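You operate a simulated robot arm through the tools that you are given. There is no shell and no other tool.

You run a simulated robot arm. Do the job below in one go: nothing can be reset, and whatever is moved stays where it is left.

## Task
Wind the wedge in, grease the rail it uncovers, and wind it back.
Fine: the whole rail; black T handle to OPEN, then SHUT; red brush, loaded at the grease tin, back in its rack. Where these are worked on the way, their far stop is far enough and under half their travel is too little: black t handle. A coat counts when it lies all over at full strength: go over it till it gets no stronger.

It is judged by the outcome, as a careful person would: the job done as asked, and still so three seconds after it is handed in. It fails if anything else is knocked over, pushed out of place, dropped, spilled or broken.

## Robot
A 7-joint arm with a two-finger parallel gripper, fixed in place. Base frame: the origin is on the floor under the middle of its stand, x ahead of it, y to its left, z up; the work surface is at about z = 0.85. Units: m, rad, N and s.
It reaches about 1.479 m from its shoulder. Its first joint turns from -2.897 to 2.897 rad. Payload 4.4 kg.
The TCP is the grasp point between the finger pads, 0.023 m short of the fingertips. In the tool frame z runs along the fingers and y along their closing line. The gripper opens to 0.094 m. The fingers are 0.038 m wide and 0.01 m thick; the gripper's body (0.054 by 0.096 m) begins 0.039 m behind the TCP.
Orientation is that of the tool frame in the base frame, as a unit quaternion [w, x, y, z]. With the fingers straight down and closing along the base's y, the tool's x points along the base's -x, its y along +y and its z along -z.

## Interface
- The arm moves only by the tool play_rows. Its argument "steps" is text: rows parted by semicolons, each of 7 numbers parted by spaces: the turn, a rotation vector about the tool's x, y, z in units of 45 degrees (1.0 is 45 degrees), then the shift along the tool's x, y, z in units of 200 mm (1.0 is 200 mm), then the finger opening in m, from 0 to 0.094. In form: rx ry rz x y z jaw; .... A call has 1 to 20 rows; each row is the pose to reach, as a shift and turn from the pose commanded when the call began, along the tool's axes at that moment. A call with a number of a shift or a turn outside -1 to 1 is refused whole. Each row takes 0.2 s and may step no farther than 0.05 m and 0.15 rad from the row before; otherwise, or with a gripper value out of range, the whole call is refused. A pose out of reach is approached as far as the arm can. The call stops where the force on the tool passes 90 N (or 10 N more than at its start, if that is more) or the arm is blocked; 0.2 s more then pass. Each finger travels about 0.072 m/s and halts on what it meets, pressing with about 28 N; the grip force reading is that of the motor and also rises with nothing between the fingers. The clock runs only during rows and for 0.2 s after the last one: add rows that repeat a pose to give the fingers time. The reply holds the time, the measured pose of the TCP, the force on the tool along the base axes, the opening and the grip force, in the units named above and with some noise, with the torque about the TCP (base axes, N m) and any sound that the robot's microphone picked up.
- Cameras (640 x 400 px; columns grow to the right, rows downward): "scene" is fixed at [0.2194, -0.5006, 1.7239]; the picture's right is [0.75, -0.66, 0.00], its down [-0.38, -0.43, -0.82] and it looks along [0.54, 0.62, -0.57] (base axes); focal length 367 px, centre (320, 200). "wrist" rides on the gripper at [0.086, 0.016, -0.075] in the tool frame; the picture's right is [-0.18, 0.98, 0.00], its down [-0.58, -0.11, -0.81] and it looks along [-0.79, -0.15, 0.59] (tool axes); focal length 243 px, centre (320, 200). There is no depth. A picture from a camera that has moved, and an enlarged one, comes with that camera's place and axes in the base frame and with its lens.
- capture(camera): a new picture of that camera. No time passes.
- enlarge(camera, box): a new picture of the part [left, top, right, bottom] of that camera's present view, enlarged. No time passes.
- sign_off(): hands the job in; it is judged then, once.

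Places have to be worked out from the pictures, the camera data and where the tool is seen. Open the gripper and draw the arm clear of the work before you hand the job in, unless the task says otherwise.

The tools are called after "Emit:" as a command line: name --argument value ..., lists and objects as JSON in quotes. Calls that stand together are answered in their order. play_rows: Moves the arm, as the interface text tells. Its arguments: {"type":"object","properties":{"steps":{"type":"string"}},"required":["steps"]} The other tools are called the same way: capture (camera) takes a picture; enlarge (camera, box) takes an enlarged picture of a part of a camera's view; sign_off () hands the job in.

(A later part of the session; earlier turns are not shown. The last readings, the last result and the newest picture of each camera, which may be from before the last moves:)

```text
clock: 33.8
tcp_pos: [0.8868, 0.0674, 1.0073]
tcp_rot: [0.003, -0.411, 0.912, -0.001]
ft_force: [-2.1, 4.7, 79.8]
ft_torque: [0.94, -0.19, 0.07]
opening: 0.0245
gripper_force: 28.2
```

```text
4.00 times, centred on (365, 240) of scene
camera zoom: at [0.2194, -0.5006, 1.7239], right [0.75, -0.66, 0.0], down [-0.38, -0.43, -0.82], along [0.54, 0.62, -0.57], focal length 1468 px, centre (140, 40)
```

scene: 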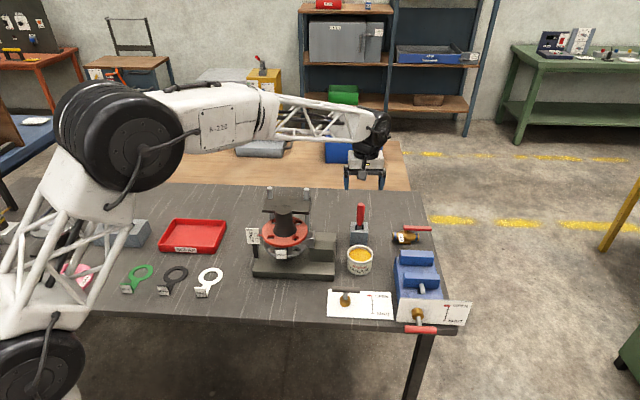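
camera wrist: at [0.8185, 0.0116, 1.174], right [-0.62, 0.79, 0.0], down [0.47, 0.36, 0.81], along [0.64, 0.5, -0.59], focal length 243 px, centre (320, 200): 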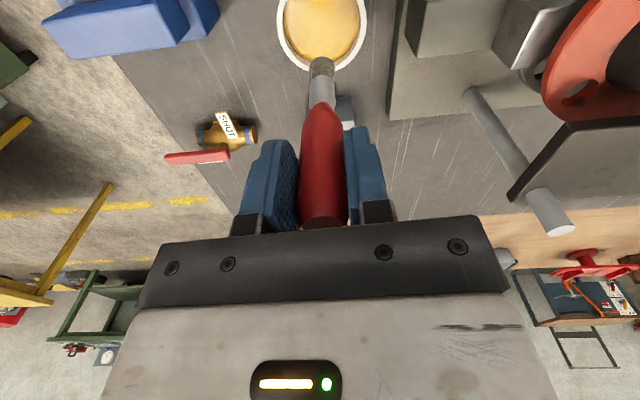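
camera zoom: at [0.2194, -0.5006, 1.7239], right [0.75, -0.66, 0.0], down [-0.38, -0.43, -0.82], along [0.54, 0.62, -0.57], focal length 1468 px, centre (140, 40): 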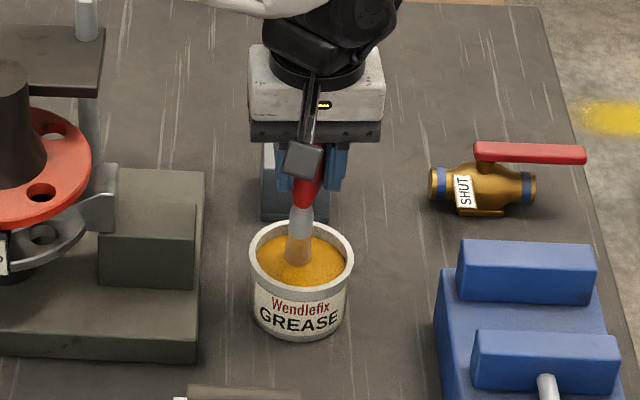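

The reading shows 80 N upward: the bristles are bearing on something firm in the tin, and the handle may have slid a bit in the grip. I back off gently and look at the bristles.

Emit:
play_rows --steps "0 0 0 0 0 -0.03 0.0; 0 0 0 0 0 -0.08 0.0; 0 0 0 0 0 -0.18 0.0; 0 0 0 0 0 -0.32 0.0; 0 0 0 0 0 -0.48 0.0; 0 0 0 0 0 -0.48 0.0"

Emit:
enlarge --camera "scene" --box '[330, 190, 390, 250]'

Emit:
enlarge --camera "wrist" --box '[220, 0, 420, 250]'

```text
clock: 35.2
tcp_pos: [0.8869, 0.0666, 1.0993]
tcp_rot: [0.001, -0.411, 0.912, 0.0]
ft_force: [-0.1, 0.2, -0.1]
ft_torque: [0.01, 0.01, 0.02]
opening: 0.0244
gripper_force: 28.4
```

```text
6.67 times, centred on (360, 220) of scene
camera zoom: at [0.2194, -0.5006, 1.7239], right [0.75, -0.66, 0.0], down [-0.38, -0.43, -0.82], along [0.54, 0.62, -0.57], focal length 2447 px, centre (53, 67)
```

zoom: 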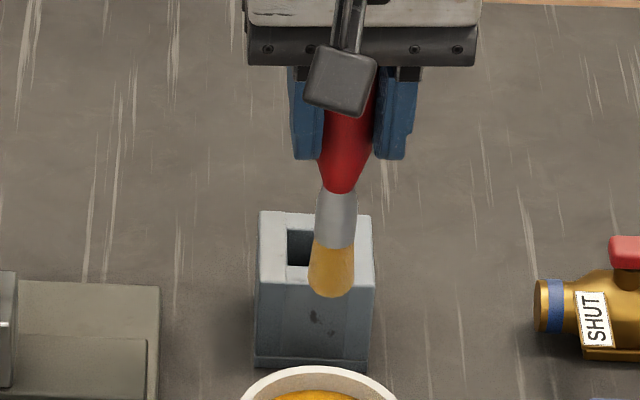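

```text
1.60 times, centred on (320, 125) of wrist
camera zoom: at [0.8175, 0.0129, 1.1729], right [-0.62, 0.79, 0.0], down [0.47, 0.36, 0.81], along [0.64, 0.5, -0.59], focal length 388 px, centre (320, 320)
```

zoom: 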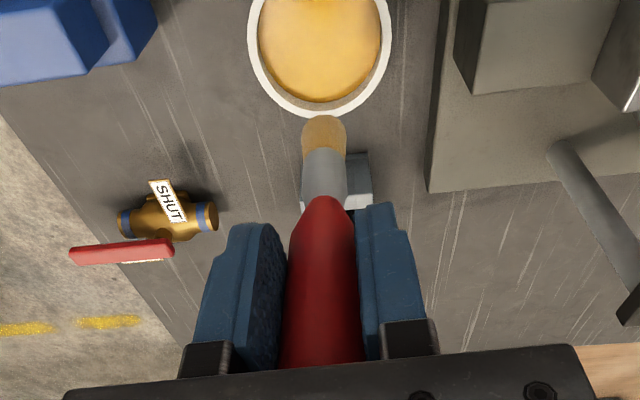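

The bristles are yellow (loaded), but the brush slid up ~20 mm in the grip, so the tip is now ~0.099 m below the TCP (tip at z≈1.00). The grease surface acts firm at about z 0.905. I carry the brush over the rail centre, still well above it, and look.

Emit:
play_rows --steps "0 0 0 -0.005 0.14 0 0.0; 0 0 0 -0.01 0.28 0 0.0; 0 0 0 -0.016 0.42 0 0.0; 0 0 0 -0.021 0.5615 0 0.0; 0 0 0 -0.021 0.5615 0 0.0"

Emit:
capture --camera "wrist"

Emit:
enlarge --camera "scene" --box '[290, 190, 380, 280]'

Emit:
enlarge --camera "wrist" --box '[240, 0, 480, 150]'

```text
clock: 36.4
tcp_pos: [0.8044, 0.1438, 1.1]
tcp_rot: [0.0, -0.411, 0.912, -0.001]
ft_force: [-0.5, 0.4, -0.6]
ft_torque: [0.0, 0.0, -0.01]
opening: 0.0242
gripper_force: 28.1
```

```text
taken
camera wrist: at [0.7359, 0.0904, 1.1736], right [-0.62, 0.79, 0.0], down [0.47, 0.36, 0.81], along [0.64, 0.5, -0.59], focal length 243 px, centre (320, 200)
```

wrist: 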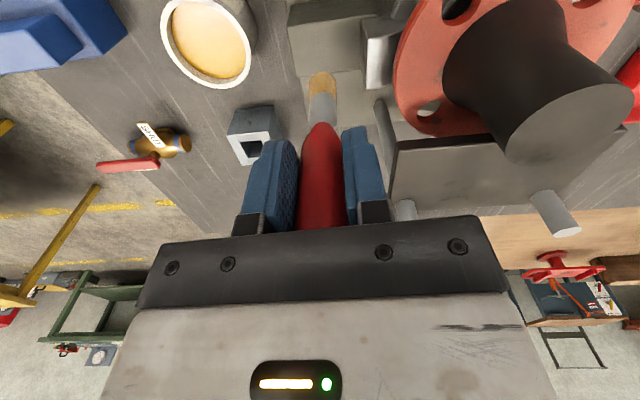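

```text
4.44 times, centred on (335, 235) of scene
camera zoom: at [0.2194, -0.5006, 1.7239], right [0.75, -0.66, 0.0], down [-0.38, -0.43, -0.82], along [0.54, 0.62, -0.57], focal length 1632 px, centre (253, 44)
```

zoom: 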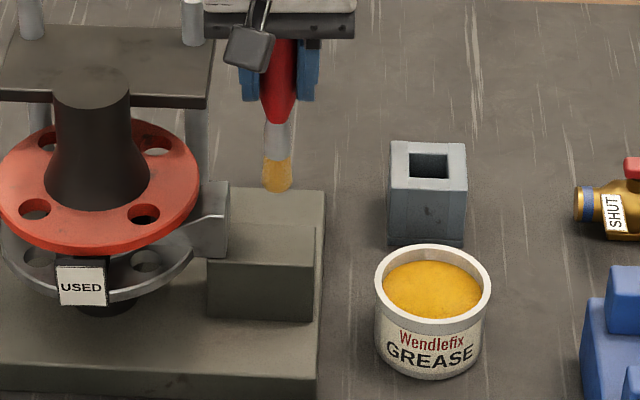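

```text
2.67 times, centred on (360, 75) of wrist
camera zoom: at [0.7359, 0.0904, 1.1736], right [-0.62, 0.79, 0.0], down [0.47, 0.36, 0.81], along [0.64, 0.5, -0.59], focal length 647 px, centre (213, 533)
```

zoom: 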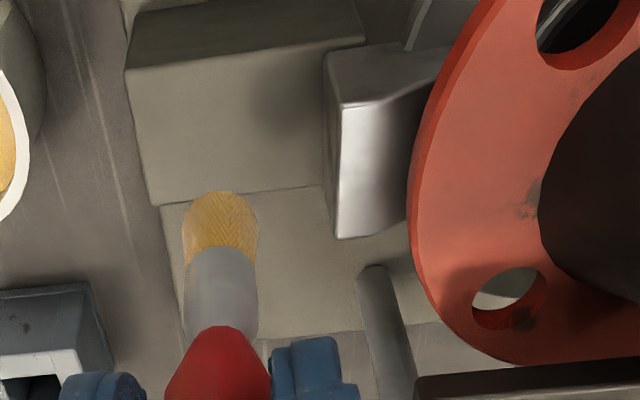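

The wedge's end face is at about u'=0.432 (along the rig axis at −45°), so the bare rail runs from there to u'≈0.495, v'≈0.655–0.694, z≈0.944. I lower the brush over the rail's middle, stopping just above it.

Emit:
play_rows --steps "0 0 0 -0.02 -0.006 0.06 0.0; 0 0 0 -0.02 -0.006 0.12 0.0; 0 0 0 -0.02 -0.006 0.18 0.0; 0 0 0 -0.02 -0.006 0.22 0.0; 0 0 0 -0.02 -0.006 0.22 0.0"

Emit:
enlarge --camera "scene" --box '[290, 210, 370, 270]'

Emit:
enlarge --camera "wrist" --box '[240, 0, 480, 150]'

```text
clock: 37.6
tcp_pos: [0.8089, 0.1459, 1.0554]
tcp_rot: [0.001, -0.412, 0.911, 0.0]
ft_force: [-0.1, -0.1, 0.8]
ft_torque: [-0.01, 0.01, 0.01]
opening: 0.0243
gripper_force: 28.1
```

```text
6.67 times, centred on (330, 240) of scene
camera zoom: at [0.2194, -0.5006, 1.7239], right [0.75, -0.66, 0.0], down [-0.38, -0.43, -0.82], along [0.54, 0.62, -0.57], focal length 2447 px, centre (253, -67)
```

zoom: 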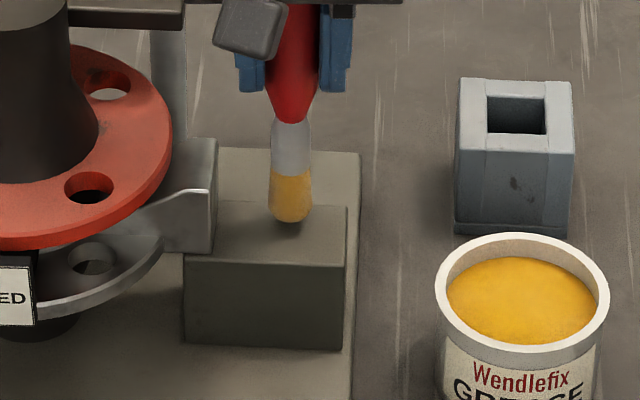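

```text
2.67 times, centred on (360, 75) of wrist
camera zoom: at [0.7393, 0.0927, 1.1293], right [-0.62, 0.79, 0.0], down [0.47, 0.36, 0.81], along [0.64, 0.5, -0.59], focal length 647 px, centre (213, 533)
```

zoom: 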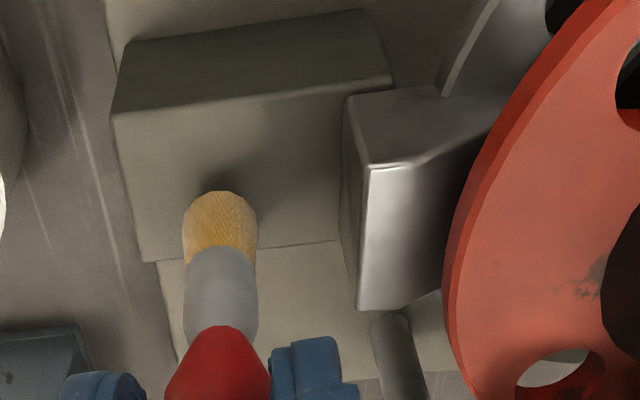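

The brush tip hangs about 12 mm above the rail, centred across it. I descend in small steps watching the force.

Emit:
play_rows --steps "0 0 0 0 0 0.015 0.0; 0 0 0 0 0 0.03 0.0; 0 0 0 0 0 0.042 0.0; 0 0 0 0 0 0.042 0.0"

```text
clock: 38.6
tcp_pos: [0.8092, 0.1458, 1.0481]
tcp_rot: [0.001, -0.412, 0.911, 0.001]
ft_force: [0.2, -0.4, -1.2]
ft_torque: [0.0, -0.02, -0.02]
opening: 0.0246
gripper_force: 28.0
```

Emit:
play_rows --steps "0 0 0 0 0 0.005 0.0; 0 0 0 0 0 0.01 0.0; 0 0 0 0 0 0.01 0.0"

Emit:
enlarge --camera "scene" --box '[300, 215, 350, 265]'

```text
clock: 39.4
tcp_pos: [0.8081, 0.1475, 1.0464]
tcp_rot: [0.002, -0.411, 0.911, 0.0]
ft_force: [-3.4, -2.8, 21.3]
ft_torque: [-0.28, 0.35, -0.02]
opening: 0.0244
gripper_force: 28.1
```

```text
8.00 times, centred on (325, 240) of scene
camera zoom: at [0.2194, -0.5006, 1.7239], right [0.75, -0.66, 0.0], down [-0.38, -0.43, -0.82], along [0.54, 0.62, -0.57], focal length 2937 px, centre (280, -120)
```

zoom: 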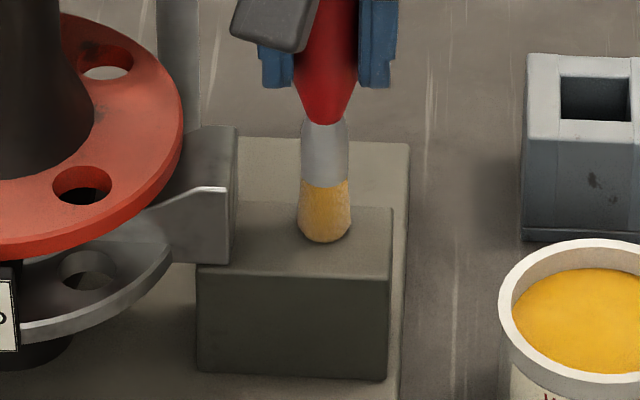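

Contact is felt: 21 N at TCP z≈1.0464, so the rail top is there. I ease the pressure a little and make a first sweep round the rail, staying 3 mm clear of the wedge.

Emit:
play_rows --steps "0 0 0 0.0299 0.0018 -0.002 0; 0 0 0 0.0599 0.0037 -0.002 0; 0 0 0 0.0623 -0.0362 -0.002 0; 0 0 0 0.0648 -0.0762 -0.002 0; 0 0 0 0.066 -0.0961 -0.002 0; 0 0 0 0.0261 -0.0986 -0.002 0; 0 0 0 -0.0138 -0.101 -0.002 0; 0 0 0 -0.0538 -0.1035 -0.002 0; 0 0 0 -0.0562 -0.0635 -0.002 0; 0 0 0 -0.0587 -0.0236 -0.002 0; 0 0 0 -0.0611 0.0163 -0.002 0; 0 0 0 -0.0635 0.0562 -0.002 0; 0 0 0 -0.066 0.0961 -0.002 0; 0 0 0 -0.0669 0.1111 -0.002 0; 0 0 0 -0.027 0.1135 -0.002 0; 0 0 0 0.0129 0.116 -0.002 0; 0 0 0 0.0529 0.1184 -0.002 0; 0 0 0 0.055 0.0835 -0.002 0; 0 0 0 0.0574 0.0436 -0.002 0"

Emit:
enlarge --camera "scene" --box '[300, 215, 350, 265]'

Emit:
enlarge --camera "wrist" --box '[240, 0, 480, 150]'

```text
clock: 43.4
tcp_pos: [0.7938, 0.1437, 1.0464]
tcp_rot: [0.002, -0.412, 0.911, 0.001]
ft_force: [-10.1, 7.8, 37.1]
ft_torque: [1.02, 0.94, 0.09]
opening: 0.0243
gripper_force: 27.6
```

```text
8.00 times, centred on (325, 240) of scene
camera zoom: at [0.2194, -0.5006, 1.7239], right [0.75, -0.66, 0.0], down [-0.38, -0.43, -0.82], along [0.54, 0.62, -0.57], focal length 2937 px, centre (280, -120)
```

zoom: 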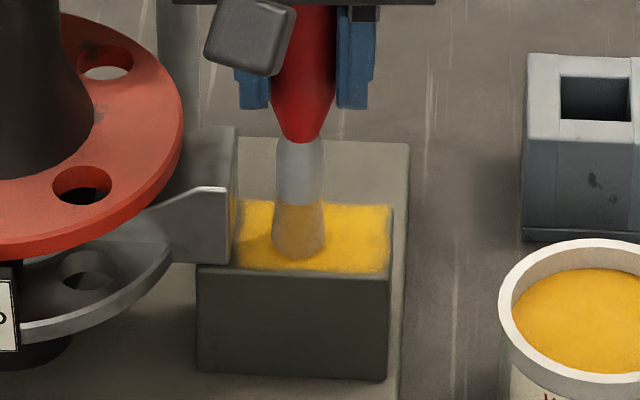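

```text
2.67 times, centred on (360, 75) of wrist
camera zoom: at [0.725, 0.0895, 1.1202], right [-0.62, 0.79, 0.0], down [0.47, 0.36, 0.81], along [0.64, 0.5, -0.59], focal length 647 px, centre (213, 533)
```

zoom: 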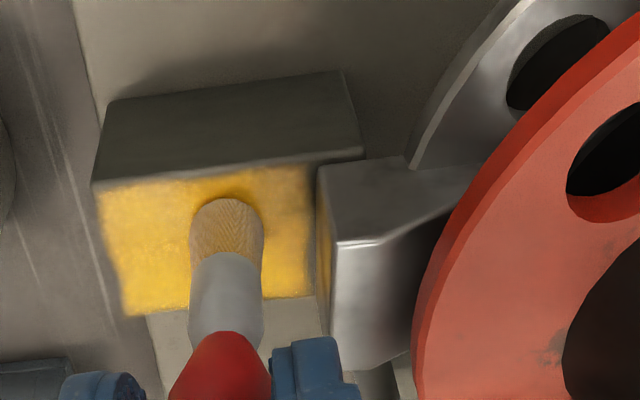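

The first pass has coated most of the rail. I lift the brush to inspect the coat.

Emit:
play_rows --steps "0 0 0 0 0 -0.05 0; 0 0 0 0 -0.05 -0.15 0; 0 0 0 0 -0.2 -0.27 0; 0 0 0 0 -0.36 -0.27 0; 0 0 0 0 -0.5 -0.27 0; 0 0 0 0 -0.5 -0.27 0"

Emit:
enlarge --camera "scene" --box '[300, 215, 350, 265]'

Emit:
enlarge --camera "scene" --box '[330, 180, 400, 260]'

Emit:
enlarge --camera "wrist" --box '[240, 0, 560, 150]'

```text
clock: 44.8
tcp_pos: [0.8706, 0.0773, 1.1004]
tcp_rot: [0.001, -0.412, 0.911, 0.0]
ft_force: [0.0, 1.0, -1.0]
ft_torque: [-0.01, -0.02, -0.02]
opening: 0.0245
gripper_force: 28.1
```

```text
8.00 times, centred on (325, 240) of scene
camera zoom: at [0.2194, -0.5006, 1.7239], right [0.75, -0.66, 0.0], down [-0.38, -0.43, -0.82], along [0.54, 0.62, -0.57], focal length 2937 px, centre (280, -120)
```

zoom: 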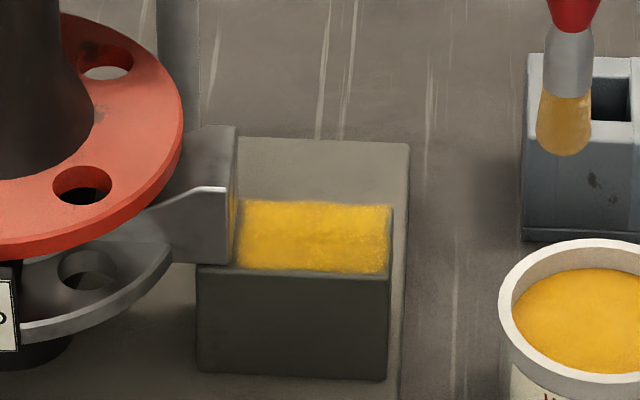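

```text
5.00 times, centred on (365, 220) of scene
camera zoom: at [0.2194, -0.5006, 1.7239], right [0.75, -0.66, 0.0], down [-0.38, -0.43, -0.82], along [0.54, 0.62, -0.57], focal length 1836 px, centre (95, 100)
```

zoom: 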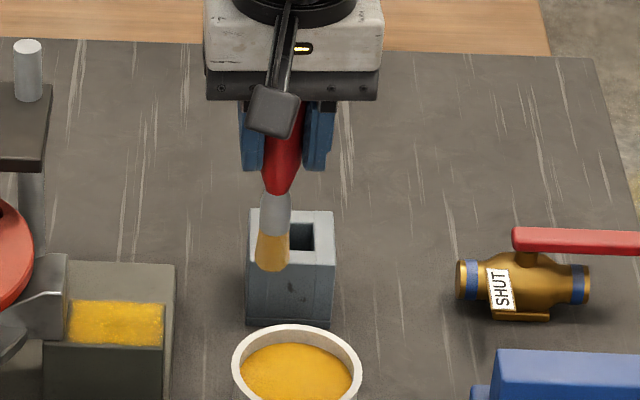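

```text
2.00 times, centred on (400, 75) of wrist
camera zoom: at [0.8012, 0.0238, 1.1738], right [-0.62, 0.79, 0.0], down [0.47, 0.36, 0.81], along [0.64, 0.5, -0.59], focal length 485 px, centre (160, 450)
```

zoom: 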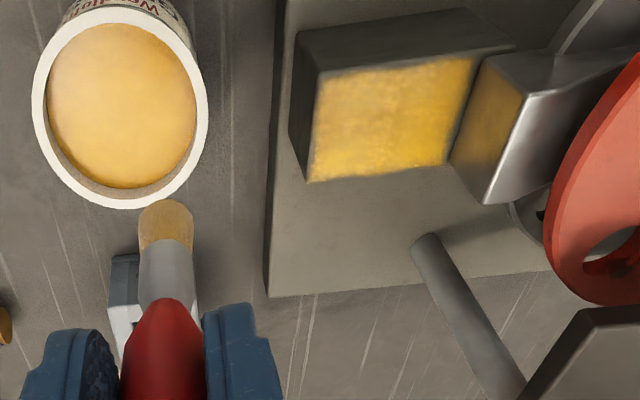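

The coat looks nearly complete. I reload gently at the tin: first lower to just about the grease surface (TCP ≈1.0085) and read the force.

Emit:
play_rows --steps "0 0 0 -0.013 -0.094 0 0; 0 0 0 -0.013 -0.094 0.14 0; 0 0 0 -0.013 -0.094 0.28 0; 0 0 0 -0.013 -0.094 0.4 0; 0 0 0 -0.013 -0.094 0.44 0; 0 0 0 -0.013 -0.094 0.4595 0; 0 0 0 -0.013 -0.094 0.4595 0"

```text
clock: 46.4
tcp_pos: [0.8848, 0.0669, 1.009]
tcp_rot: [0.001, -0.411, 0.912, 0.001]
ft_force: [-0.2, -0.1, 2.8]
ft_torque: [0.0, 0.01, -0.04]
opening: 0.0247
gripper_force: 28.3
```

Nearly touching (3 N). I go down another 1 mm, swirl lightly to load, then lift and look.

Emit:
play_rows --steps "0 0 0 0 0 0.005 0; 0 0 0 0.02 0 0.005 0; 0 0 0 0.02 0.02 0.005 0; 0 0 0 -0.02 0.02 0.005 0; 0 0 0 -0.02 -0.02 0.005 0; 0 0 0 0 0 0.005 0; 0 0 0 0 0 0.005 0"

Emit:
play_rows --steps "0 0 0 0 0 -0.06 0; 0 0 0 0 0 -0.2 0; 0 0 0 0 0 -0.35 0; 0 0 0 0 0 -0.46 0; 0 0 0 0 0 -0.46 0"

Emit:
enlarge --camera "scene" --box '[330, 180, 400, 260]'

```text
clock: 48.0
tcp_pos: [0.8846, 0.0665, 1.0086]
tcp_rot: [0.001, -0.41, 0.912, 0.0]
ft_force: [5.0, 2.7, 20.9]
ft_torque: [0.32, -0.72, -0.03]
opening: 0.0245
gripper_force: 28.1
```

```text
clock: 49.2
tcp_pos: [0.8854, 0.067, 1.0984]
tcp_rot: [0.001, -0.411, 0.911, 0.0]
ft_force: [0.6, -0.4, 0.3]
ft_torque: [0.01, -0.01, -0.01]
opening: 0.0245
gripper_force: 28.1
```

```text
5.00 times, centred on (365, 220) of scene
camera zoom: at [0.2194, -0.5006, 1.7239], right [0.75, -0.66, 0.0], down [-0.38, -0.43, -0.82], along [0.54, 0.62, -0.57], focal length 1836 px, centre (95, 100)
```

zoom: 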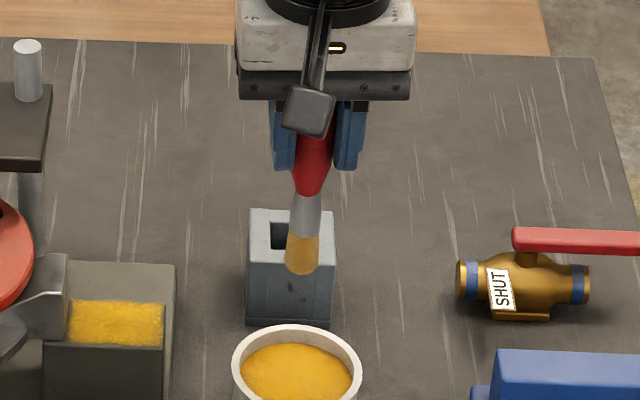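

The brush is loaded again. I carry it back over the rail centre and lower to just above contact.

Emit:
play_rows --steps "0 0 0 -0.01 0.14 0 0; 0 0 0 -0.02 0.28 0 0; 0 0 0 -0.03 0.42 0 0; 0 0 0 -0.041 0.55 0 0; 0 0 0 -0.041 0.55 0.12 0; 0 0 0 -0.041 0.55 0.22 0; 0 0 0 -0.041 0.55 0.252 0; 0 0 0 -0.041 0.55 0.252 0"

```text
clock: 51.0
tcp_pos: [0.8077, 0.1466, 1.0488]
tcp_rot: [0.0, -0.412, 0.911, 0.0]
ft_force: [0.0, -0.3, -0.3]
ft_torque: [-0.01, 0.01, -0.01]
opening: 0.0247
gripper_force: 28.3
```

Just above contact, no load. I now do a slow zigzag over the wedge end, the front edge and the front half.

Emit:
play_rows --steps "0 0 0 -0.0024 0.0399 0.013 0; 0 0 0 -0.0049 0.0798 0.013 0; 0 0 0 -0.007 0.1148 0.013 0; 0 0 0 0.0279 0.1169 0.013 0; 0 0 0 0.0628 0.119 0.013 0; 0 0 0 0.0653 0.0791 0.013 0; 0 0 0 0.0677 0.0392 0.013 0; 0 0 0 0.0702 -0.0007 0.013 0; 0 0 0 0.0726 -0.0406 0.013 0; 0 0 0 0.0751 -0.0806 0.013 0; 0 0 0 0.0766 -0.1055 0.013 0; 0 0 0 0.0417 -0.1076 0.013 0; 0 0 0 0.0392 -0.0677 0.013 0; 0 0 0 0.0368 -0.0278 0.013 0; 0 0 0 0.0343 0.0121 0.013 0; 0 0 0 0.0319 0.052 0.013 0; 0 0 0 0.0294 0.092 0.013 0; 0 0 0 0.0279 0.1169 0.013 0; 0 0 0 -0.007 0.1148 0.013 0; 0 0 0 -0.042 0.1126 0.013 0"

Emit:
enlarge --camera "scene" --box '[300, 215, 350, 265]'

Emit:
enlarge --camera "wrist" --box '[240, 0, 480, 150]'

```text
clock: 55.2
tcp_pos: [0.7972, 0.1674, 1.0469]
tcp_rot: [0.001, -0.411, 0.912, 0.0]
ft_force: [-6.7, -6.7, 27.6]
ft_torque: [-0.52, 0.57, 0.02]
opening: 0.0245
gripper_force: 28.4
```

```text
8.00 times, centred on (325, 240) of scene
camera zoom: at [0.2194, -0.5006, 1.7239], right [0.75, -0.66, 0.0], down [-0.38, -0.43, -0.82], along [0.54, 0.62, -0.57], focal length 2937 px, centre (280, -120)
```

zoom: 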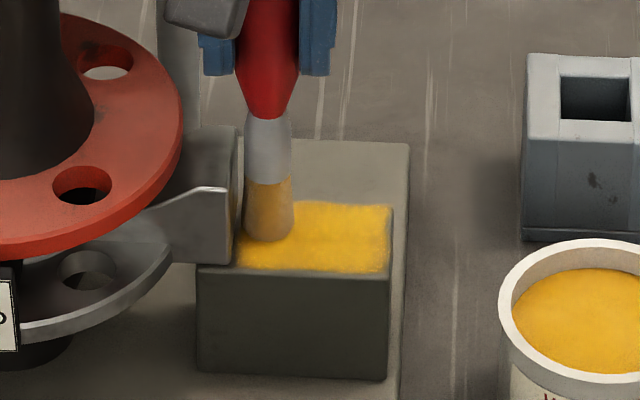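

```text
2.67 times, centred on (360, 75) of wrist
camera zoom: at [0.7275, 0.1133, 1.1205], right [-0.62, 0.79, 0.0], down [0.46, 0.36, 0.81], along [0.64, 0.5, -0.59], focal length 647 px, centre (213, 533)
```

zoom: 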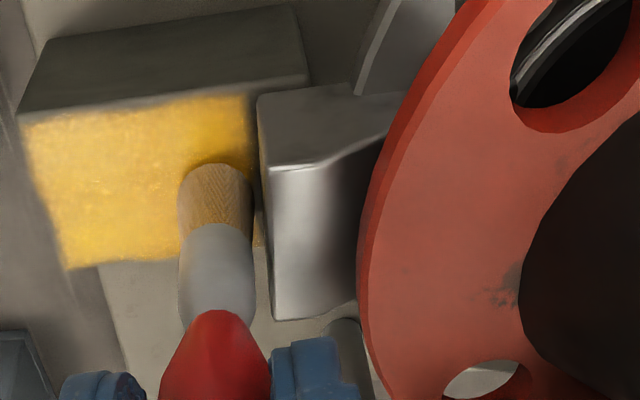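

The coat is thickening evenly. I continue over the back half and once more along the wedge end.

Emit:
play_rows --steps "0 0 0 -0.0203 0.0038 -0.001 0; 0 0 0 -0.0352 0.0029 -0.001 0; 0 0 0 -0.0328 -0.0371 -0.001 0; 0 0 0 -0.0303 -0.077 -0.001 0; 0 0 0 -0.0279 -0.1169 -0.001 0; 0 0 0 -0.0255 -0.1568 -0.001 0; 0 0 0 -0.023 -0.1967 -0.001 0; 0 0 0 -0.0215 -0.2217 -0.001 0; 0 0 0 0.0134 -0.2196 -0.001 0; 0 0 0 0.011 -0.1796 -0.001 0; 0 0 0 0.0086 -0.1397 -0.001 0; 0 0 0 0.0061 -0.0998 -0.001 0; 0 0 0 0.0037 -0.0599 -0.001 0; 0 0 0 0.0012 -0.02 -0.001 0; 0 0 0 -0.0003 0.005 -0.001 0; 0 0 0 0.0346 0.0071 -0.001 0; 0 0 0 0.0696 0.0093 -0.001 0; 0 0 0 0.1045 0.0114 -0.001 0; 0 0 0 0.0696 0.0093 -0.001 0; 0 0 0 0.0346 0.0071 -0.001 0"

Emit:
play_rows --steps "0 0 0 0 0 -0.06 0; 0 0 0 0 -0.05 -0.2 0; 0 0 0 0 -0.2 -0.3 0; 0 0 0 0 -0.35 -0.3 0; 0 0 0 0 -0.5 -0.3 0; 0 0 0 0 -0.5 -0.3 0"

Emit:
enlarge --camera "scene" --box '[305, 225, 345, 265]'

Emit:
enlarge --camera "wrist" --box '[340, 0, 540, 125]'

Emit:
enlarge --camera "scene" --box '[330, 180, 400, 260]'

```text
clock: 59.4
tcp_pos: [0.7902, 0.1623, 1.0458]
tcp_rot: [0.0, -0.412, 0.911, 0.001]
ft_force: [-7.1, -6.8, 25.6]
ft_torque: [-0.54, 0.47, -0.03]
opening: 0.0244
gripper_force: 28.0
```

```text
clock: 60.8
tcp_pos: [0.8662, 0.0974, 1.1053]
tcp_rot: [0.001, -0.411, 0.911, 0.001]
ft_force: [0.7, -0.3, 0.2]
ft_torque: [-0.05, -0.01, 0.03]
opening: 0.0244
gripper_force: 27.8
```

```text
10.00 times, centred on (325, 245) of scene
camera zoom: at [0.2194, -0.5006, 1.7239], right [0.75, -0.66, 0.0], down [-0.38, -0.43, -0.82], along [0.54, 0.62, -0.57], focal length 3671 px, centre (270, -250)
```

zoom: 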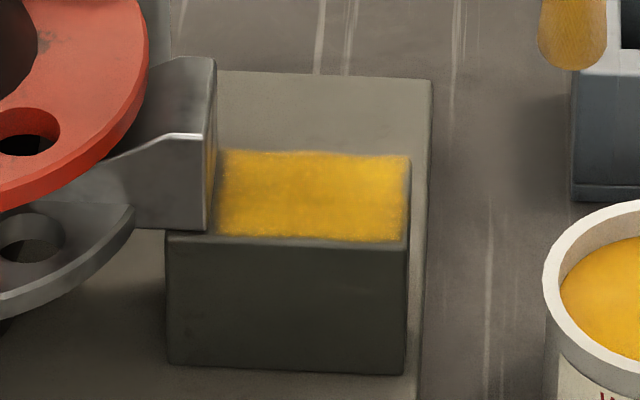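

```text
3.20 times, centred on (440, 62) of wrist
camera zoom: at [0.7971, 0.0433, 1.1799], right [-0.62, 0.79, 0.0], down [0.47, 0.36, 0.81], along [0.64, 0.5, -0.59], focal length 776 px, centre (-64, 640)
```

zoom: 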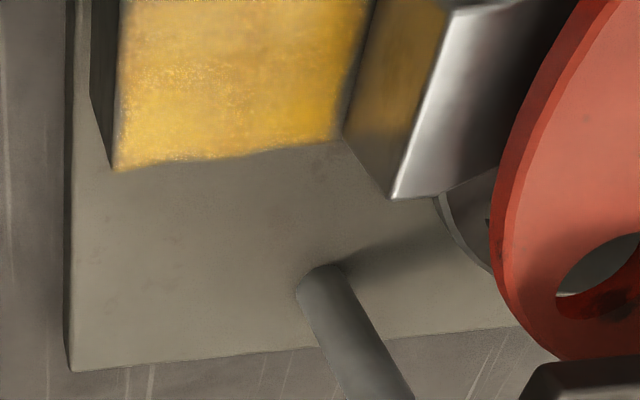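

```text
5.00 times, centred on (365, 220) of scene
camera zoom: at [0.2194, -0.5006, 1.7239], right [0.75, -0.66, 0.0], down [-0.38, -0.43, -0.82], along [0.54, 0.62, -0.57], focal length 1836 px, centre (95, 100)
```

zoom: 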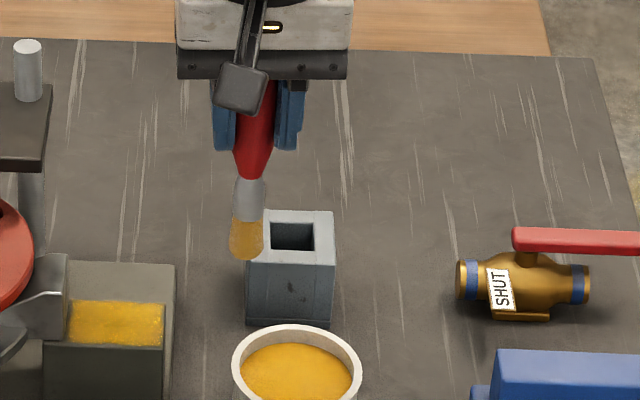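

The coat covers the rail apart from slight fades at the very edges. I reload once more for another pass that works the edges harder, and to see whether it gets any stronger.

Emit:
play_rows --steps "0 0 0 0.024 -0.09 0 0; 0 0 0 0.048 -0.177 0 0; 0 0 0 0.048 -0.177 0.15 0; 0 0 0 0.048 -0.177 0.3 0; 0 0 0 0.048 -0.177 0.43 0; 0 0 0 0.048 -0.177 0.48 0; 0 0 0 0.048 -0.177 0.494 0; 0 0 0 0.068 -0.177 0.494 0; 0 0 0 0.068 -0.157 0.494 0; 0 0 0 0.028 -0.157 0.494 0; 0 0 0 0.028 -0.197 0.494 0; 0 0 0 0.048 -0.177 0.494 0; 0 0 0 0.048 -0.177 0.494 0"

Emit:
play_rows --steps "0 0 0 0 0 -0.06 0; 0 0 0 0 0 -0.2 0; 0 0 0 0 0 -0.35 0; 0 0 0 0 0 -0.46 0; 0 0 0 0 0 -0.46 0"

Emit:
enlarge --camera "scene" --box '[330, 180, 400, 260]'

```text
clock: 63.6
tcp_pos: [0.8865, 0.0664, 1.0081]
tcp_rot: [0.002, -0.411, 0.911, -0.001]
ft_force: [4.2, 1.6, 15.5]
ft_torque: [0.34, -0.64, -0.05]
opening: 0.0244
gripper_force: 28.1
```

```text
clock: 64.8
tcp_pos: [0.8866, 0.0654, 1.0997]
tcp_rot: [0.001, -0.411, 0.911, 0.0]
ft_force: [-0.5, 0.1, -0.8]
ft_torque: [0.01, 0.0, 0.02]
opening: 0.0243
gripper_force: 28.1
```

```text
5.00 times, centred on (365, 220) of scene
camera zoom: at [0.2194, -0.5006, 1.7239], right [0.75, -0.66, 0.0], down [-0.38, -0.43, -0.82], along [0.54, 0.62, -0.57], focal length 1836 px, centre (95, 100)
```

zoom: 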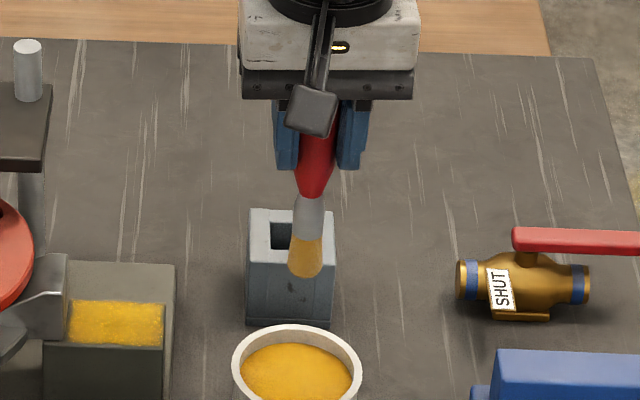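

Loaded again. Back over the rail centre, just above contact.

Emit:
play_rows --steps "0 0 0 -0.01 0.14 0 0; 0 0 0 -0.02 0.28 0 0; 0 0 0 -0.03 0.42 0 0; 0 0 0 -0.041 0.561 0 0; 0 0 0 -0.041 0.561 0.12 0; 0 0 0 -0.041 0.561 0.22 0; 0 0 0 -0.041 0.561 0.252 0; 0 0 0 -0.041 0.561 0.252 0"

```text
clock: 66.6
tcp_pos: [0.8081, 0.1464, 1.0481]
tcp_rot: [0.001, -0.411, 0.912, 0.001]
ft_force: [0.3, 0.4, -0.8]
ft_torque: [-0.01, -0.01, -0.02]
opening: 0.0241
gripper_force: 27.9
```

Now a perimeter pass with the brush centre closer to the edges.

Emit:
play_rows --steps "0 0 0 0.0399 0.0024 0.013 0; 0 0 0 0.0848 0.0052 0.013 0; 0 0 0 0.0873 -0.0347 0.013 0; 0 0 0 0.0897 -0.0746 0.013 0; 0 0 0 0.0925 -0.1196 0.013 0; 0 0 0 0.0525 -0.122 0.013 0; 0 0 0 0.0076 -0.1248 0.013 0; 0 0 0 -0.0323 -0.1272 0.013 0; 0 0 0 -0.0722 -0.1296 0.013 0; 0 0 0 -0.0746 -0.0897 0.013 0; 0 0 0 -0.0771 -0.0498 0.013 0; 0 0 0 -0.0795 -0.0099 0.013 0; 0 0 0 -0.082 0.03 0.013 0; 0 0 0 -0.0844 0.07 0.013 0; 0 0 0 -0.0872 0.1149 0.013 0; 0 0 0 -0.0472 0.1173 0.013 0; 0 0 0 -0.0073 0.1198 0.013 0; 0 0 0 0.0326 0.1222 0.013 0; 0 0 0 0.0775 0.125 0.013 0; 0 0 0 0.0799 0.085 0.013 0"

Emit:
enlarge --camera "wrist" --box '[240, 0, 480, 150]'

Emit:
enlarge --camera "scene" --box '[305, 225, 345, 265]'

```text
clock: 70.8
tcp_pos: [0.7833, 0.1448, 1.047]
tcp_rot: [0.0, -0.411, 0.912, 0.001]
ft_force: [-5.3, 2.8, 16.2]
ft_torque: [0.53, 0.37, 0.06]
opening: 0.0244
gripper_force: 28.5
```

```text
2.67 times, centred on (360, 75) of wrist
camera zoom: at [0.7149, 0.0918, 1.1207], right [-0.62, 0.79, 0.0], down [0.47, 0.36, 0.81], along [0.64, 0.5, -0.59], focal length 647 px, centre (213, 533)
```

zoom: 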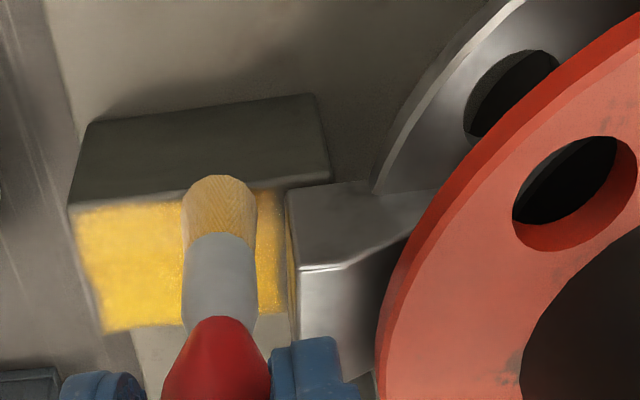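

```text
10.00 times, centred on (325, 245) of scene
camera zoom: at [0.2194, -0.5006, 1.7239], right [0.75, -0.66, 0.0], down [-0.38, -0.43, -0.82], along [0.54, 0.62, -0.57], focal length 3671 px, centre (270, -250)
```

zoom: 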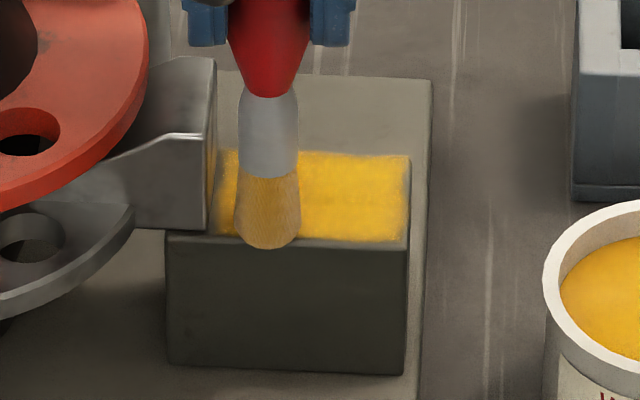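

The edges' fade stays the same, so it is just the border of the patch. I run the interior lines again.

Emit:
play_rows --steps "0 0 0 -0.0324 0.0381 0 0; 0 0 0 -0.0299 -0.0018 0 0; 0 0 0 -0.0275 -0.0418 0 0; 0 0 0 -0.0251 -0.0817 0 0; 0 0 0 -0.0226 -0.1216 0 0; 0 0 0 -0.0202 -0.1615 0 0; 0 0 0 -0.0177 -0.2014 0 0; 0 0 0 -0.0576 -0.2039 0 0; 0 0 0 -0.0601 -0.164 0 0; 0 0 0 -0.0625 -0.124 0 0; 0 0 0 -0.065 -0.0841 0 0; 0 0 0 -0.0674 -0.0442 0 0; 0 0 0 -0.0699 -0.0043 0 0; 0 0 0 -0.0723 0.0356 0 0; 0 0 0 -0.1172 0.0329 0 0; 0 0 0 -0.1148 -0.007 0 0; 0 0 0 -0.1123 -0.0469 0 0; 0 0 0 -0.1099 -0.0869 0 0; 0 0 0 -0.1074 -0.1268 0 0; 0 0 0 -0.105 -0.1667 0 0"

Emit:
play_rows --steps "0 0 0 0.0024 -0.04 0 0; 0 0 0 0.0024 -0.04 -0.06 0; 0 0 0 0 -0.05 -0.2 0; 0 0 0 0 -0.12 -0.3 0; 0 0 0 0 -0.25 -0.3 0; 0 0 0 0 -0.4 -0.3 0; 0 0 0 0 -0.4 -0.3 0"

Emit:
enlarge --camera "scene" --box '[305, 225, 345, 265]'

Emit:
enlarge --camera "scene" --box '[310, 180, 400, 290]'

Emit:
enlarge --camera "wrist" --box '[340, 0, 540, 125]'

```text
clock: 75.0
tcp_pos: [0.8228, 0.1383, 1.0464]
tcp_rot: [0.001, -0.412, 0.911, 0.001]
ft_force: [-3.8, 4.4, 16.1]
ft_torque: [0.59, 0.27, 0.11]
opening: 0.0247
gripper_force: 28.6
```

```text
clock: 76.6
tcp_pos: [0.8824, 0.0866, 1.106]
tcp_rot: [0.001, -0.411, 0.911, 0.001]
ft_force: [-0.2, -0.3, -1.0]
ft_torque: [-0.04, -0.04, -0.07]
opening: 0.0243
gripper_force: 27.8
```

```text
10.00 times, centred on (325, 245) of scene
camera zoom: at [0.2194, -0.5006, 1.7239], right [0.75, -0.66, 0.0], down [-0.38, -0.43, -0.82], along [0.54, 0.62, -0.57], focal length 3671 px, centre (270, -250)
```

zoom: 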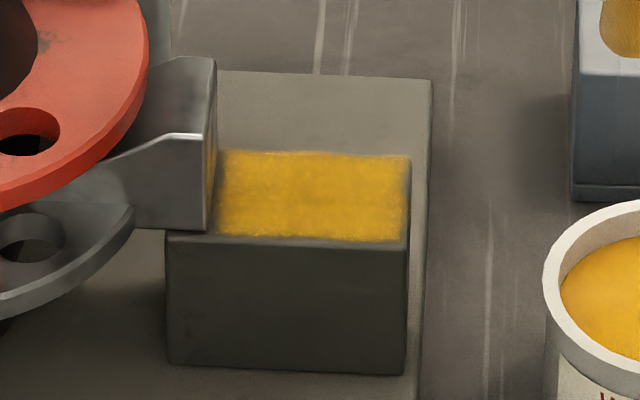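

```text
3.64 times, centred on (355, 235) of scene
camera zoom: at [0.2194, -0.5006, 1.7239], right [0.75, -0.66, 0.0], down [-0.38, -0.43, -0.82], along [0.54, 0.62, -0.57], focal length 1335 px, centre (193, 73)
```

zoom: 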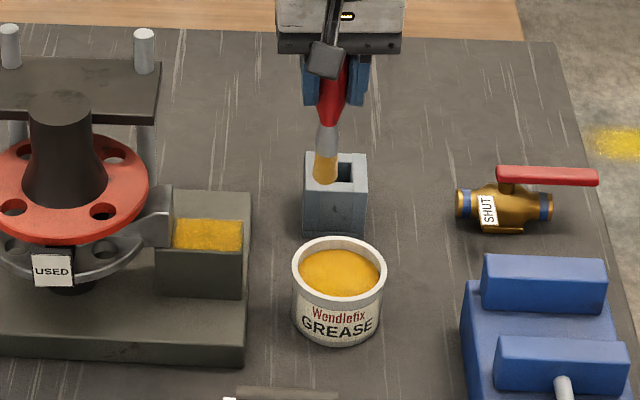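

```text
3.20 times, centred on (440, 62) of wrist
camera zoom: at [0.8141, 0.0331, 1.1807], right [-0.62, 0.79, 0.0], down [0.47, 0.36, 0.81], along [0.64, 0.5, -0.59], focal length 776 px, centre (-64, 640)
```

zoom: 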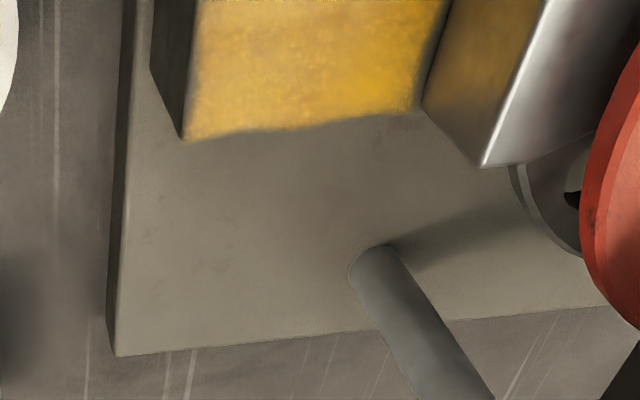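

The coat now looks uniform and barely changed from the previous pass. To be sure it's at full strength, I reload once more and do one last full pass.

Emit:
play_rows --steps "0 0 0 0.061 -0.08 0 0; 0 0 0 0.061 -0.08 0.15 0; 0 0 0 0.061 -0.08 0.3 0; 0 0 0 0.061 -0.08 0.43 0; 0 0 0 0.061 -0.08 0.48 0; 0 0 0 0.061 -0.08 0.493 0; 0 0 0 0.081 -0.08 0.493 0; 0 0 0 0.081 -0.06 0.493 0; 0 0 0 0.041 -0.06 0.493 0; 0 0 0 0.041 -0.1 0.493 0; 0 0 0 0.061 -0.08 0.493 0; 0 0 0 0.061 -0.08 0.493 0"

Emit:
play_rows --steps "0 0 0 0 0 -0.06 0; 0 0 0 0 0 -0.2 0; 0 0 0 0 0 -0.35 0; 0 0 0 0 0 -0.46 0; 0 0 0 -0.01 0.14 -0.46 0; 0 0 0 -0.02 0.28 -0.46 0; 0 0 0 -0.03 0.42 -0.46 0; 0 0 0 -0.041 0.561 -0.46 0; 0 0 0 -0.041 0.561 -0.34 0; 0 0 0 -0.041 0.561 -0.24 0; 0 0 0 -0.041 0.561 -0.206 0; 0 0 0 -0.041 0.561 -0.206 0"

```text
clock: 79.2
tcp_pos: [0.8883, 0.0668, 1.0085]
tcp_rot: [0.001, -0.411, 0.912, -0.001]
ft_force: [4.3, 1.9, 15.5]
ft_torque: [0.37, -0.63, -0.03]
opening: 0.0245
gripper_force: 28.0
```

```text
clock: 81.8
tcp_pos: [0.8082, 0.1476, 1.0492]
tcp_rot: [0.0, -0.412, 0.911, 0.0]
ft_force: [0.4, 0.1, -0.1]
ft_torque: [0.01, -0.02, -0.03]
opening: 0.0245
gripper_force: 28.1
```

Hovering just above the rail. I do the last pass with strokes across the rail, starting at the wedge end.

Emit:
play_rows --steps "0 0 0 0.0316 0.057 0.013 0; 0 0 0 0.0681 0.1144 0.013 0; 0 0 0 0.0182 0.1113 0.013 0; 0 0 0 -0.0317 0.1083 0.013 0; 0 0 0 -0.0766 0.1055 0.013 0; 0 0 0 -0.0741 0.0656 0.013 0; 0 0 0 -0.0292 0.0683 0.013 0; 0 0 0 0.0207 0.0714 0.013 0; 0 0 0 0.0706 0.0744 0.013 0; 0 0 0 0.073 0.0345 0.013 0; 0 0 0 0.0231 0.0315 0.013 0; 0 0 0 -0.0268 0.0284 0.013 0; 0 0 0 -0.0717 0.0257 0.013 0; 0 0 0 -0.0692 -0.0143 0.013 0; 0 0 0 -0.0243 -0.0115 0.013 0; 0 0 0 0.0256 -0.0085 0.013 0; 0 0 0 0.0755 -0.0054 0.013 0; 0 0 0 0.0779 -0.0453 0.013 0; 0 0 0 0.028 -0.0484 0.013 0; 0 0 0 -0.0219 -0.0514 0.013 0"

Emit:
play_rows --steps "0 0 0 -0.0449 -0.0027 0 0; 0 0 0 -0.0425 -0.0427 0 0; 0 0 0 0.0024 -0.0399 0 0; 0 0 0 0.0523 -0.0369 0 0; 0 0 0 0.1022 -0.0338 0 0; 0 0 0 0.1041 -0.0638 0 0; 0 0 0 0.0542 -0.0668 0 0; 0 0 0 0.0043 -0.0699 0 0; 0 0 0 -0.0406 -0.0726 0 0; 0 0 0 -0.0406 -0.0726 0 0"

Emit:
play_rows --steps "0 0 0 0 0 -0.06 0; 0 0 0 0 -0.05 -0.2 0; 0 0 0 0 -0.12 -0.3 0; 0 0 0 0 -0.25 -0.3 0; 0 0 0 0 -0.4 -0.3 0; 0 0 0 0 -0.4 -0.3 0"

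Emit:
enlarge --camera "scene" --box '[305, 225, 345, 265]'

Emit:
enlarge --camera "wrist" --box '[340, 0, 540, 125]'

```text
clock: 86.0
tcp_pos: [0.8179, 0.1439, 1.0459]
tcp_rot: [0.001, -0.412, 0.911, 0.0]
ft_force: [-4.8, -5.5, 18.1]
ft_torque: [-0.46, 0.34, 0.02]
opening: 0.0246
gripper_force: 28.2
```

```text
clock: 88.2
tcp_pos: [0.8343, 0.1404, 1.0461]
tcp_rot: [0.001, -0.412, 0.911, 0.0]
ft_force: [-2.9, -2.3, 9.7]
ft_torque: [-0.15, 0.31, -0.02]
opening: 0.0245
gripper_force: 28.1
```

```text
clock: 89.6
tcp_pos: [0.8944, 0.0867, 1.1069]
tcp_rot: [0.001, -0.411, 0.912, 0.001]
ft_force: [-1.2, -0.1, -1.3]
ft_torque: [0.0, 0.0, 0.01]
opening: 0.0244
gripper_force: 27.8
```

```text
10.00 times, centred on (325, 245) of scene
camera zoom: at [0.2194, -0.5006, 1.7239], right [0.75, -0.66, 0.0], down [-0.38, -0.43, -0.82], along [0.54, 0.62, -0.57], focal length 3671 px, centre (270, -250)
```

zoom: 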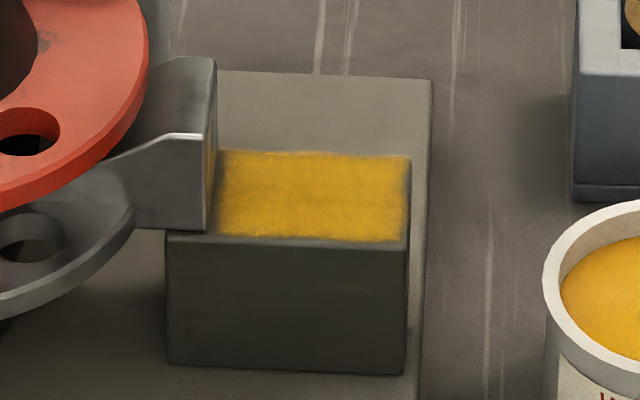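

```text
3.20 times, centred on (440, 62) of wrist
camera zoom: at [0.826, 0.0336, 1.1803], right [-0.62, 0.79, 0.0], down [0.46, 0.36, 0.81], along [0.64, 0.5, -0.59], focal length 776 px, centre (-64, 640)
```

zoom: 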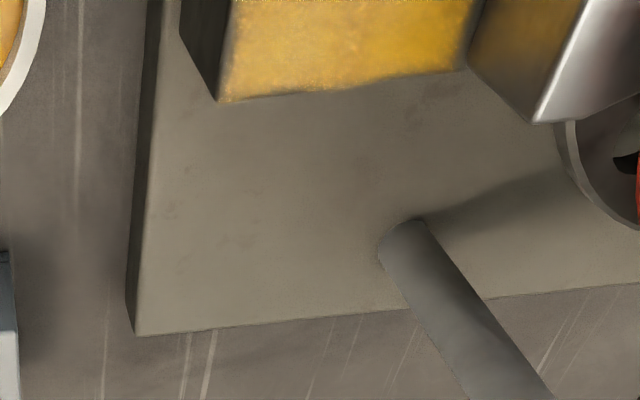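

The coat's extent and colour no longer change, so it's at full strength. Now I carry the brush over its rack at a safe height and check alignment.

Emit:
play_rows --steps "0 0 0 -0.14 -0.02 0 0; 0 0 0 -0.28 -0.04 0 0; 0 0 0 -0.42 -0.06 0 0; 0 0 0 -0.533 -0.076 0 0; 0 0 0 -0.533 -0.076 0 0"

Emit:
enlarge --camera "scene" --box '[330, 180, 390, 250]'

Emit:
enlarge --camera "wrist" --box '[240, 0, 400, 120]'

```text
clock: 90.8
tcp_pos: [0.9771, 0.1587, 1.1068]
tcp_rot: [0.001, -0.411, 0.912, 0.001]
ft_force: [0.3, 0.0, -0.2]
ft_torque: [0.03, -0.01, -0.02]
opening: 0.0242
gripper_force: 27.9
```

```text
5.71 times, centred on (360, 215) of scene
camera zoom: at [0.2194, -0.5006, 1.7239], right [0.75, -0.66, 0.0], down [-0.38, -0.43, -0.82], along [0.54, 0.62, -0.57], focal length 2098 px, centre (91, 114)
```

zoom: 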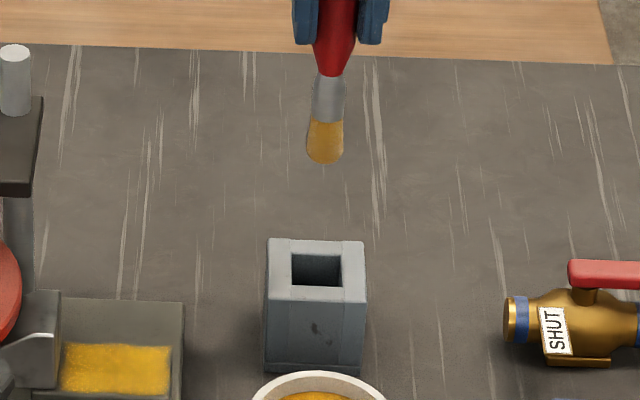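

```text
3.33 times, centred on (320, 60) of wrist
camera zoom: at [0.9079, 0.1036, 1.1806], right [-0.62, 0.79, 0.0], down [0.47, 0.36, 0.81], along [0.64, 0.5, -0.59], focal length 809 px, centre (320, 667)
```

zoom: 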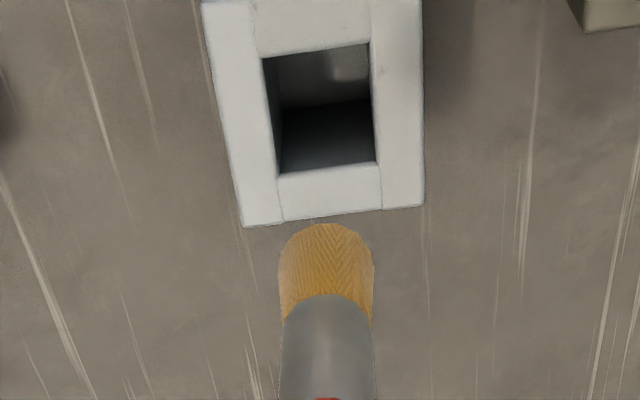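

The tip lines up with the rack opening to within about 2 mm. I nudge it and lower to just above the opening for a final check.

Emit:
play_rows --steps "0 0 0 -0.01 -0.004 0.1 0; 0 0 0 -0.01 -0.004 0.2 0; 0 0 0 -0.01 -0.004 0.3 0; 0 0 0 -0.01 -0.004 0.39 0; 0 0 0 -0.01 -0.004 0.39 0"

Emit:
enlarge --camera "scene" --box '[330, 200, 390, 250]'

Emit:
enlarge --camera "wrist" --box '[240, 0, 400, 120]'

```text
clock: 92.0
tcp_pos: [0.9792, 0.1588, 1.0282]
tcp_rot: [0.0, -0.411, 0.912, 0.0]
ft_force: [0.0, -0.7, -0.7]
ft_torque: [0.03, 0.0, 0.0]
opening: 0.0242
gripper_force: 27.5
```

```text
8.00 times, centred on (360, 225) of scene
camera zoom: at [0.2194, -0.5006, 1.7239], right [0.75, -0.66, 0.0], down [-0.38, -0.43, -0.82], along [0.54, 0.62, -0.57], focal length 2937 px, centre (0, 0)
```

zoom: 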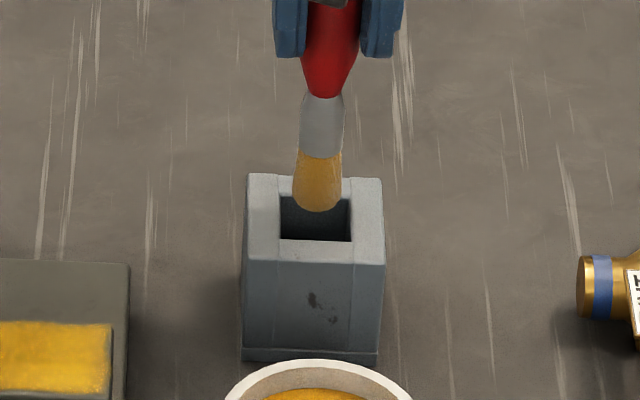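

```text
3.33 times, centred on (320, 60) of wrist
camera zoom: at [0.9099, 0.1046, 1.1024], right [-0.62, 0.79, 0.0], down [0.47, 0.36, 0.81], along [0.64, 0.5, -0.59], focal length 809 px, centre (320, 667)
```

zoom: 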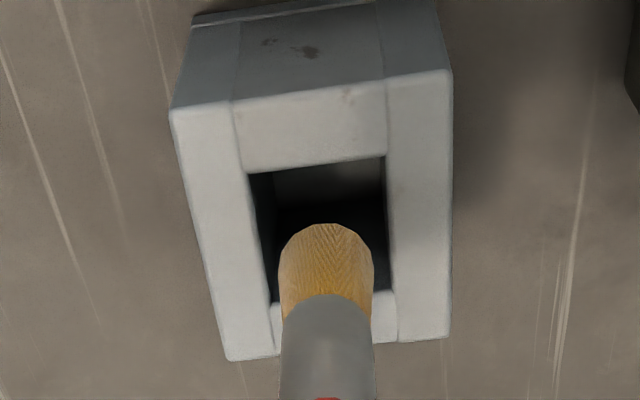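

Aligned in both views. I lower the brush into the rack, pausing above the floor to read the force.

Emit:
play_rows --steps "0 0 0 0 0 0.05 0; 0 0 0 0 0 0.1 0; 0 0 0 0 0 0.16 0; 0 0 0 0 0 0.22 0; 0 0 0 0 0 0.27 0; 0 0 0 0 0 0.27 0"

Emit:
enlarge --camera "scene" --box '[330, 200, 390, 250]'

```text
clock: 93.4
tcp_pos: [0.9803, 0.1589, 0.9748]
tcp_rot: [0.001, -0.411, 0.912, 0.001]
ft_force: [-0.4, 0.3, 0.1]
ft_torque: [-0.01, -0.01, -0.02]
opening: 0.0243
gripper_force: 27.7
```

```text
8.00 times, centred on (360, 225) of scene
camera zoom: at [0.2194, -0.5006, 1.7239], right [0.75, -0.66, 0.0], down [-0.38, -0.43, -0.82], along [0.54, 0.62, -0.57], focal length 2937 px, centre (0, 0)
```

zoom: 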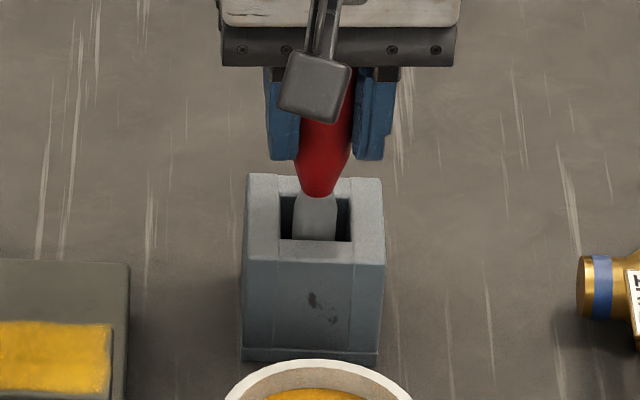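

No contact yet. I go down a few more millimetres.

Emit:
play_rows --steps "0 0 0 0 0 0.01 0; 0 0 0 0 0 0.02 0; 0 0 0 0 0 0.03 0; 0 0 0 0 0 0.03 0"

```text
clock: 94.4
tcp_pos: [0.98, 0.1581, 0.9683]
tcp_rot: [0.0, -0.411, 0.912, 0.001]
ft_force: [-0.4, 0.8, -0.2]
ft_torque: [0.01, 0.02, 0.02]
opening: 0.0242
gripper_force: 28.6
```

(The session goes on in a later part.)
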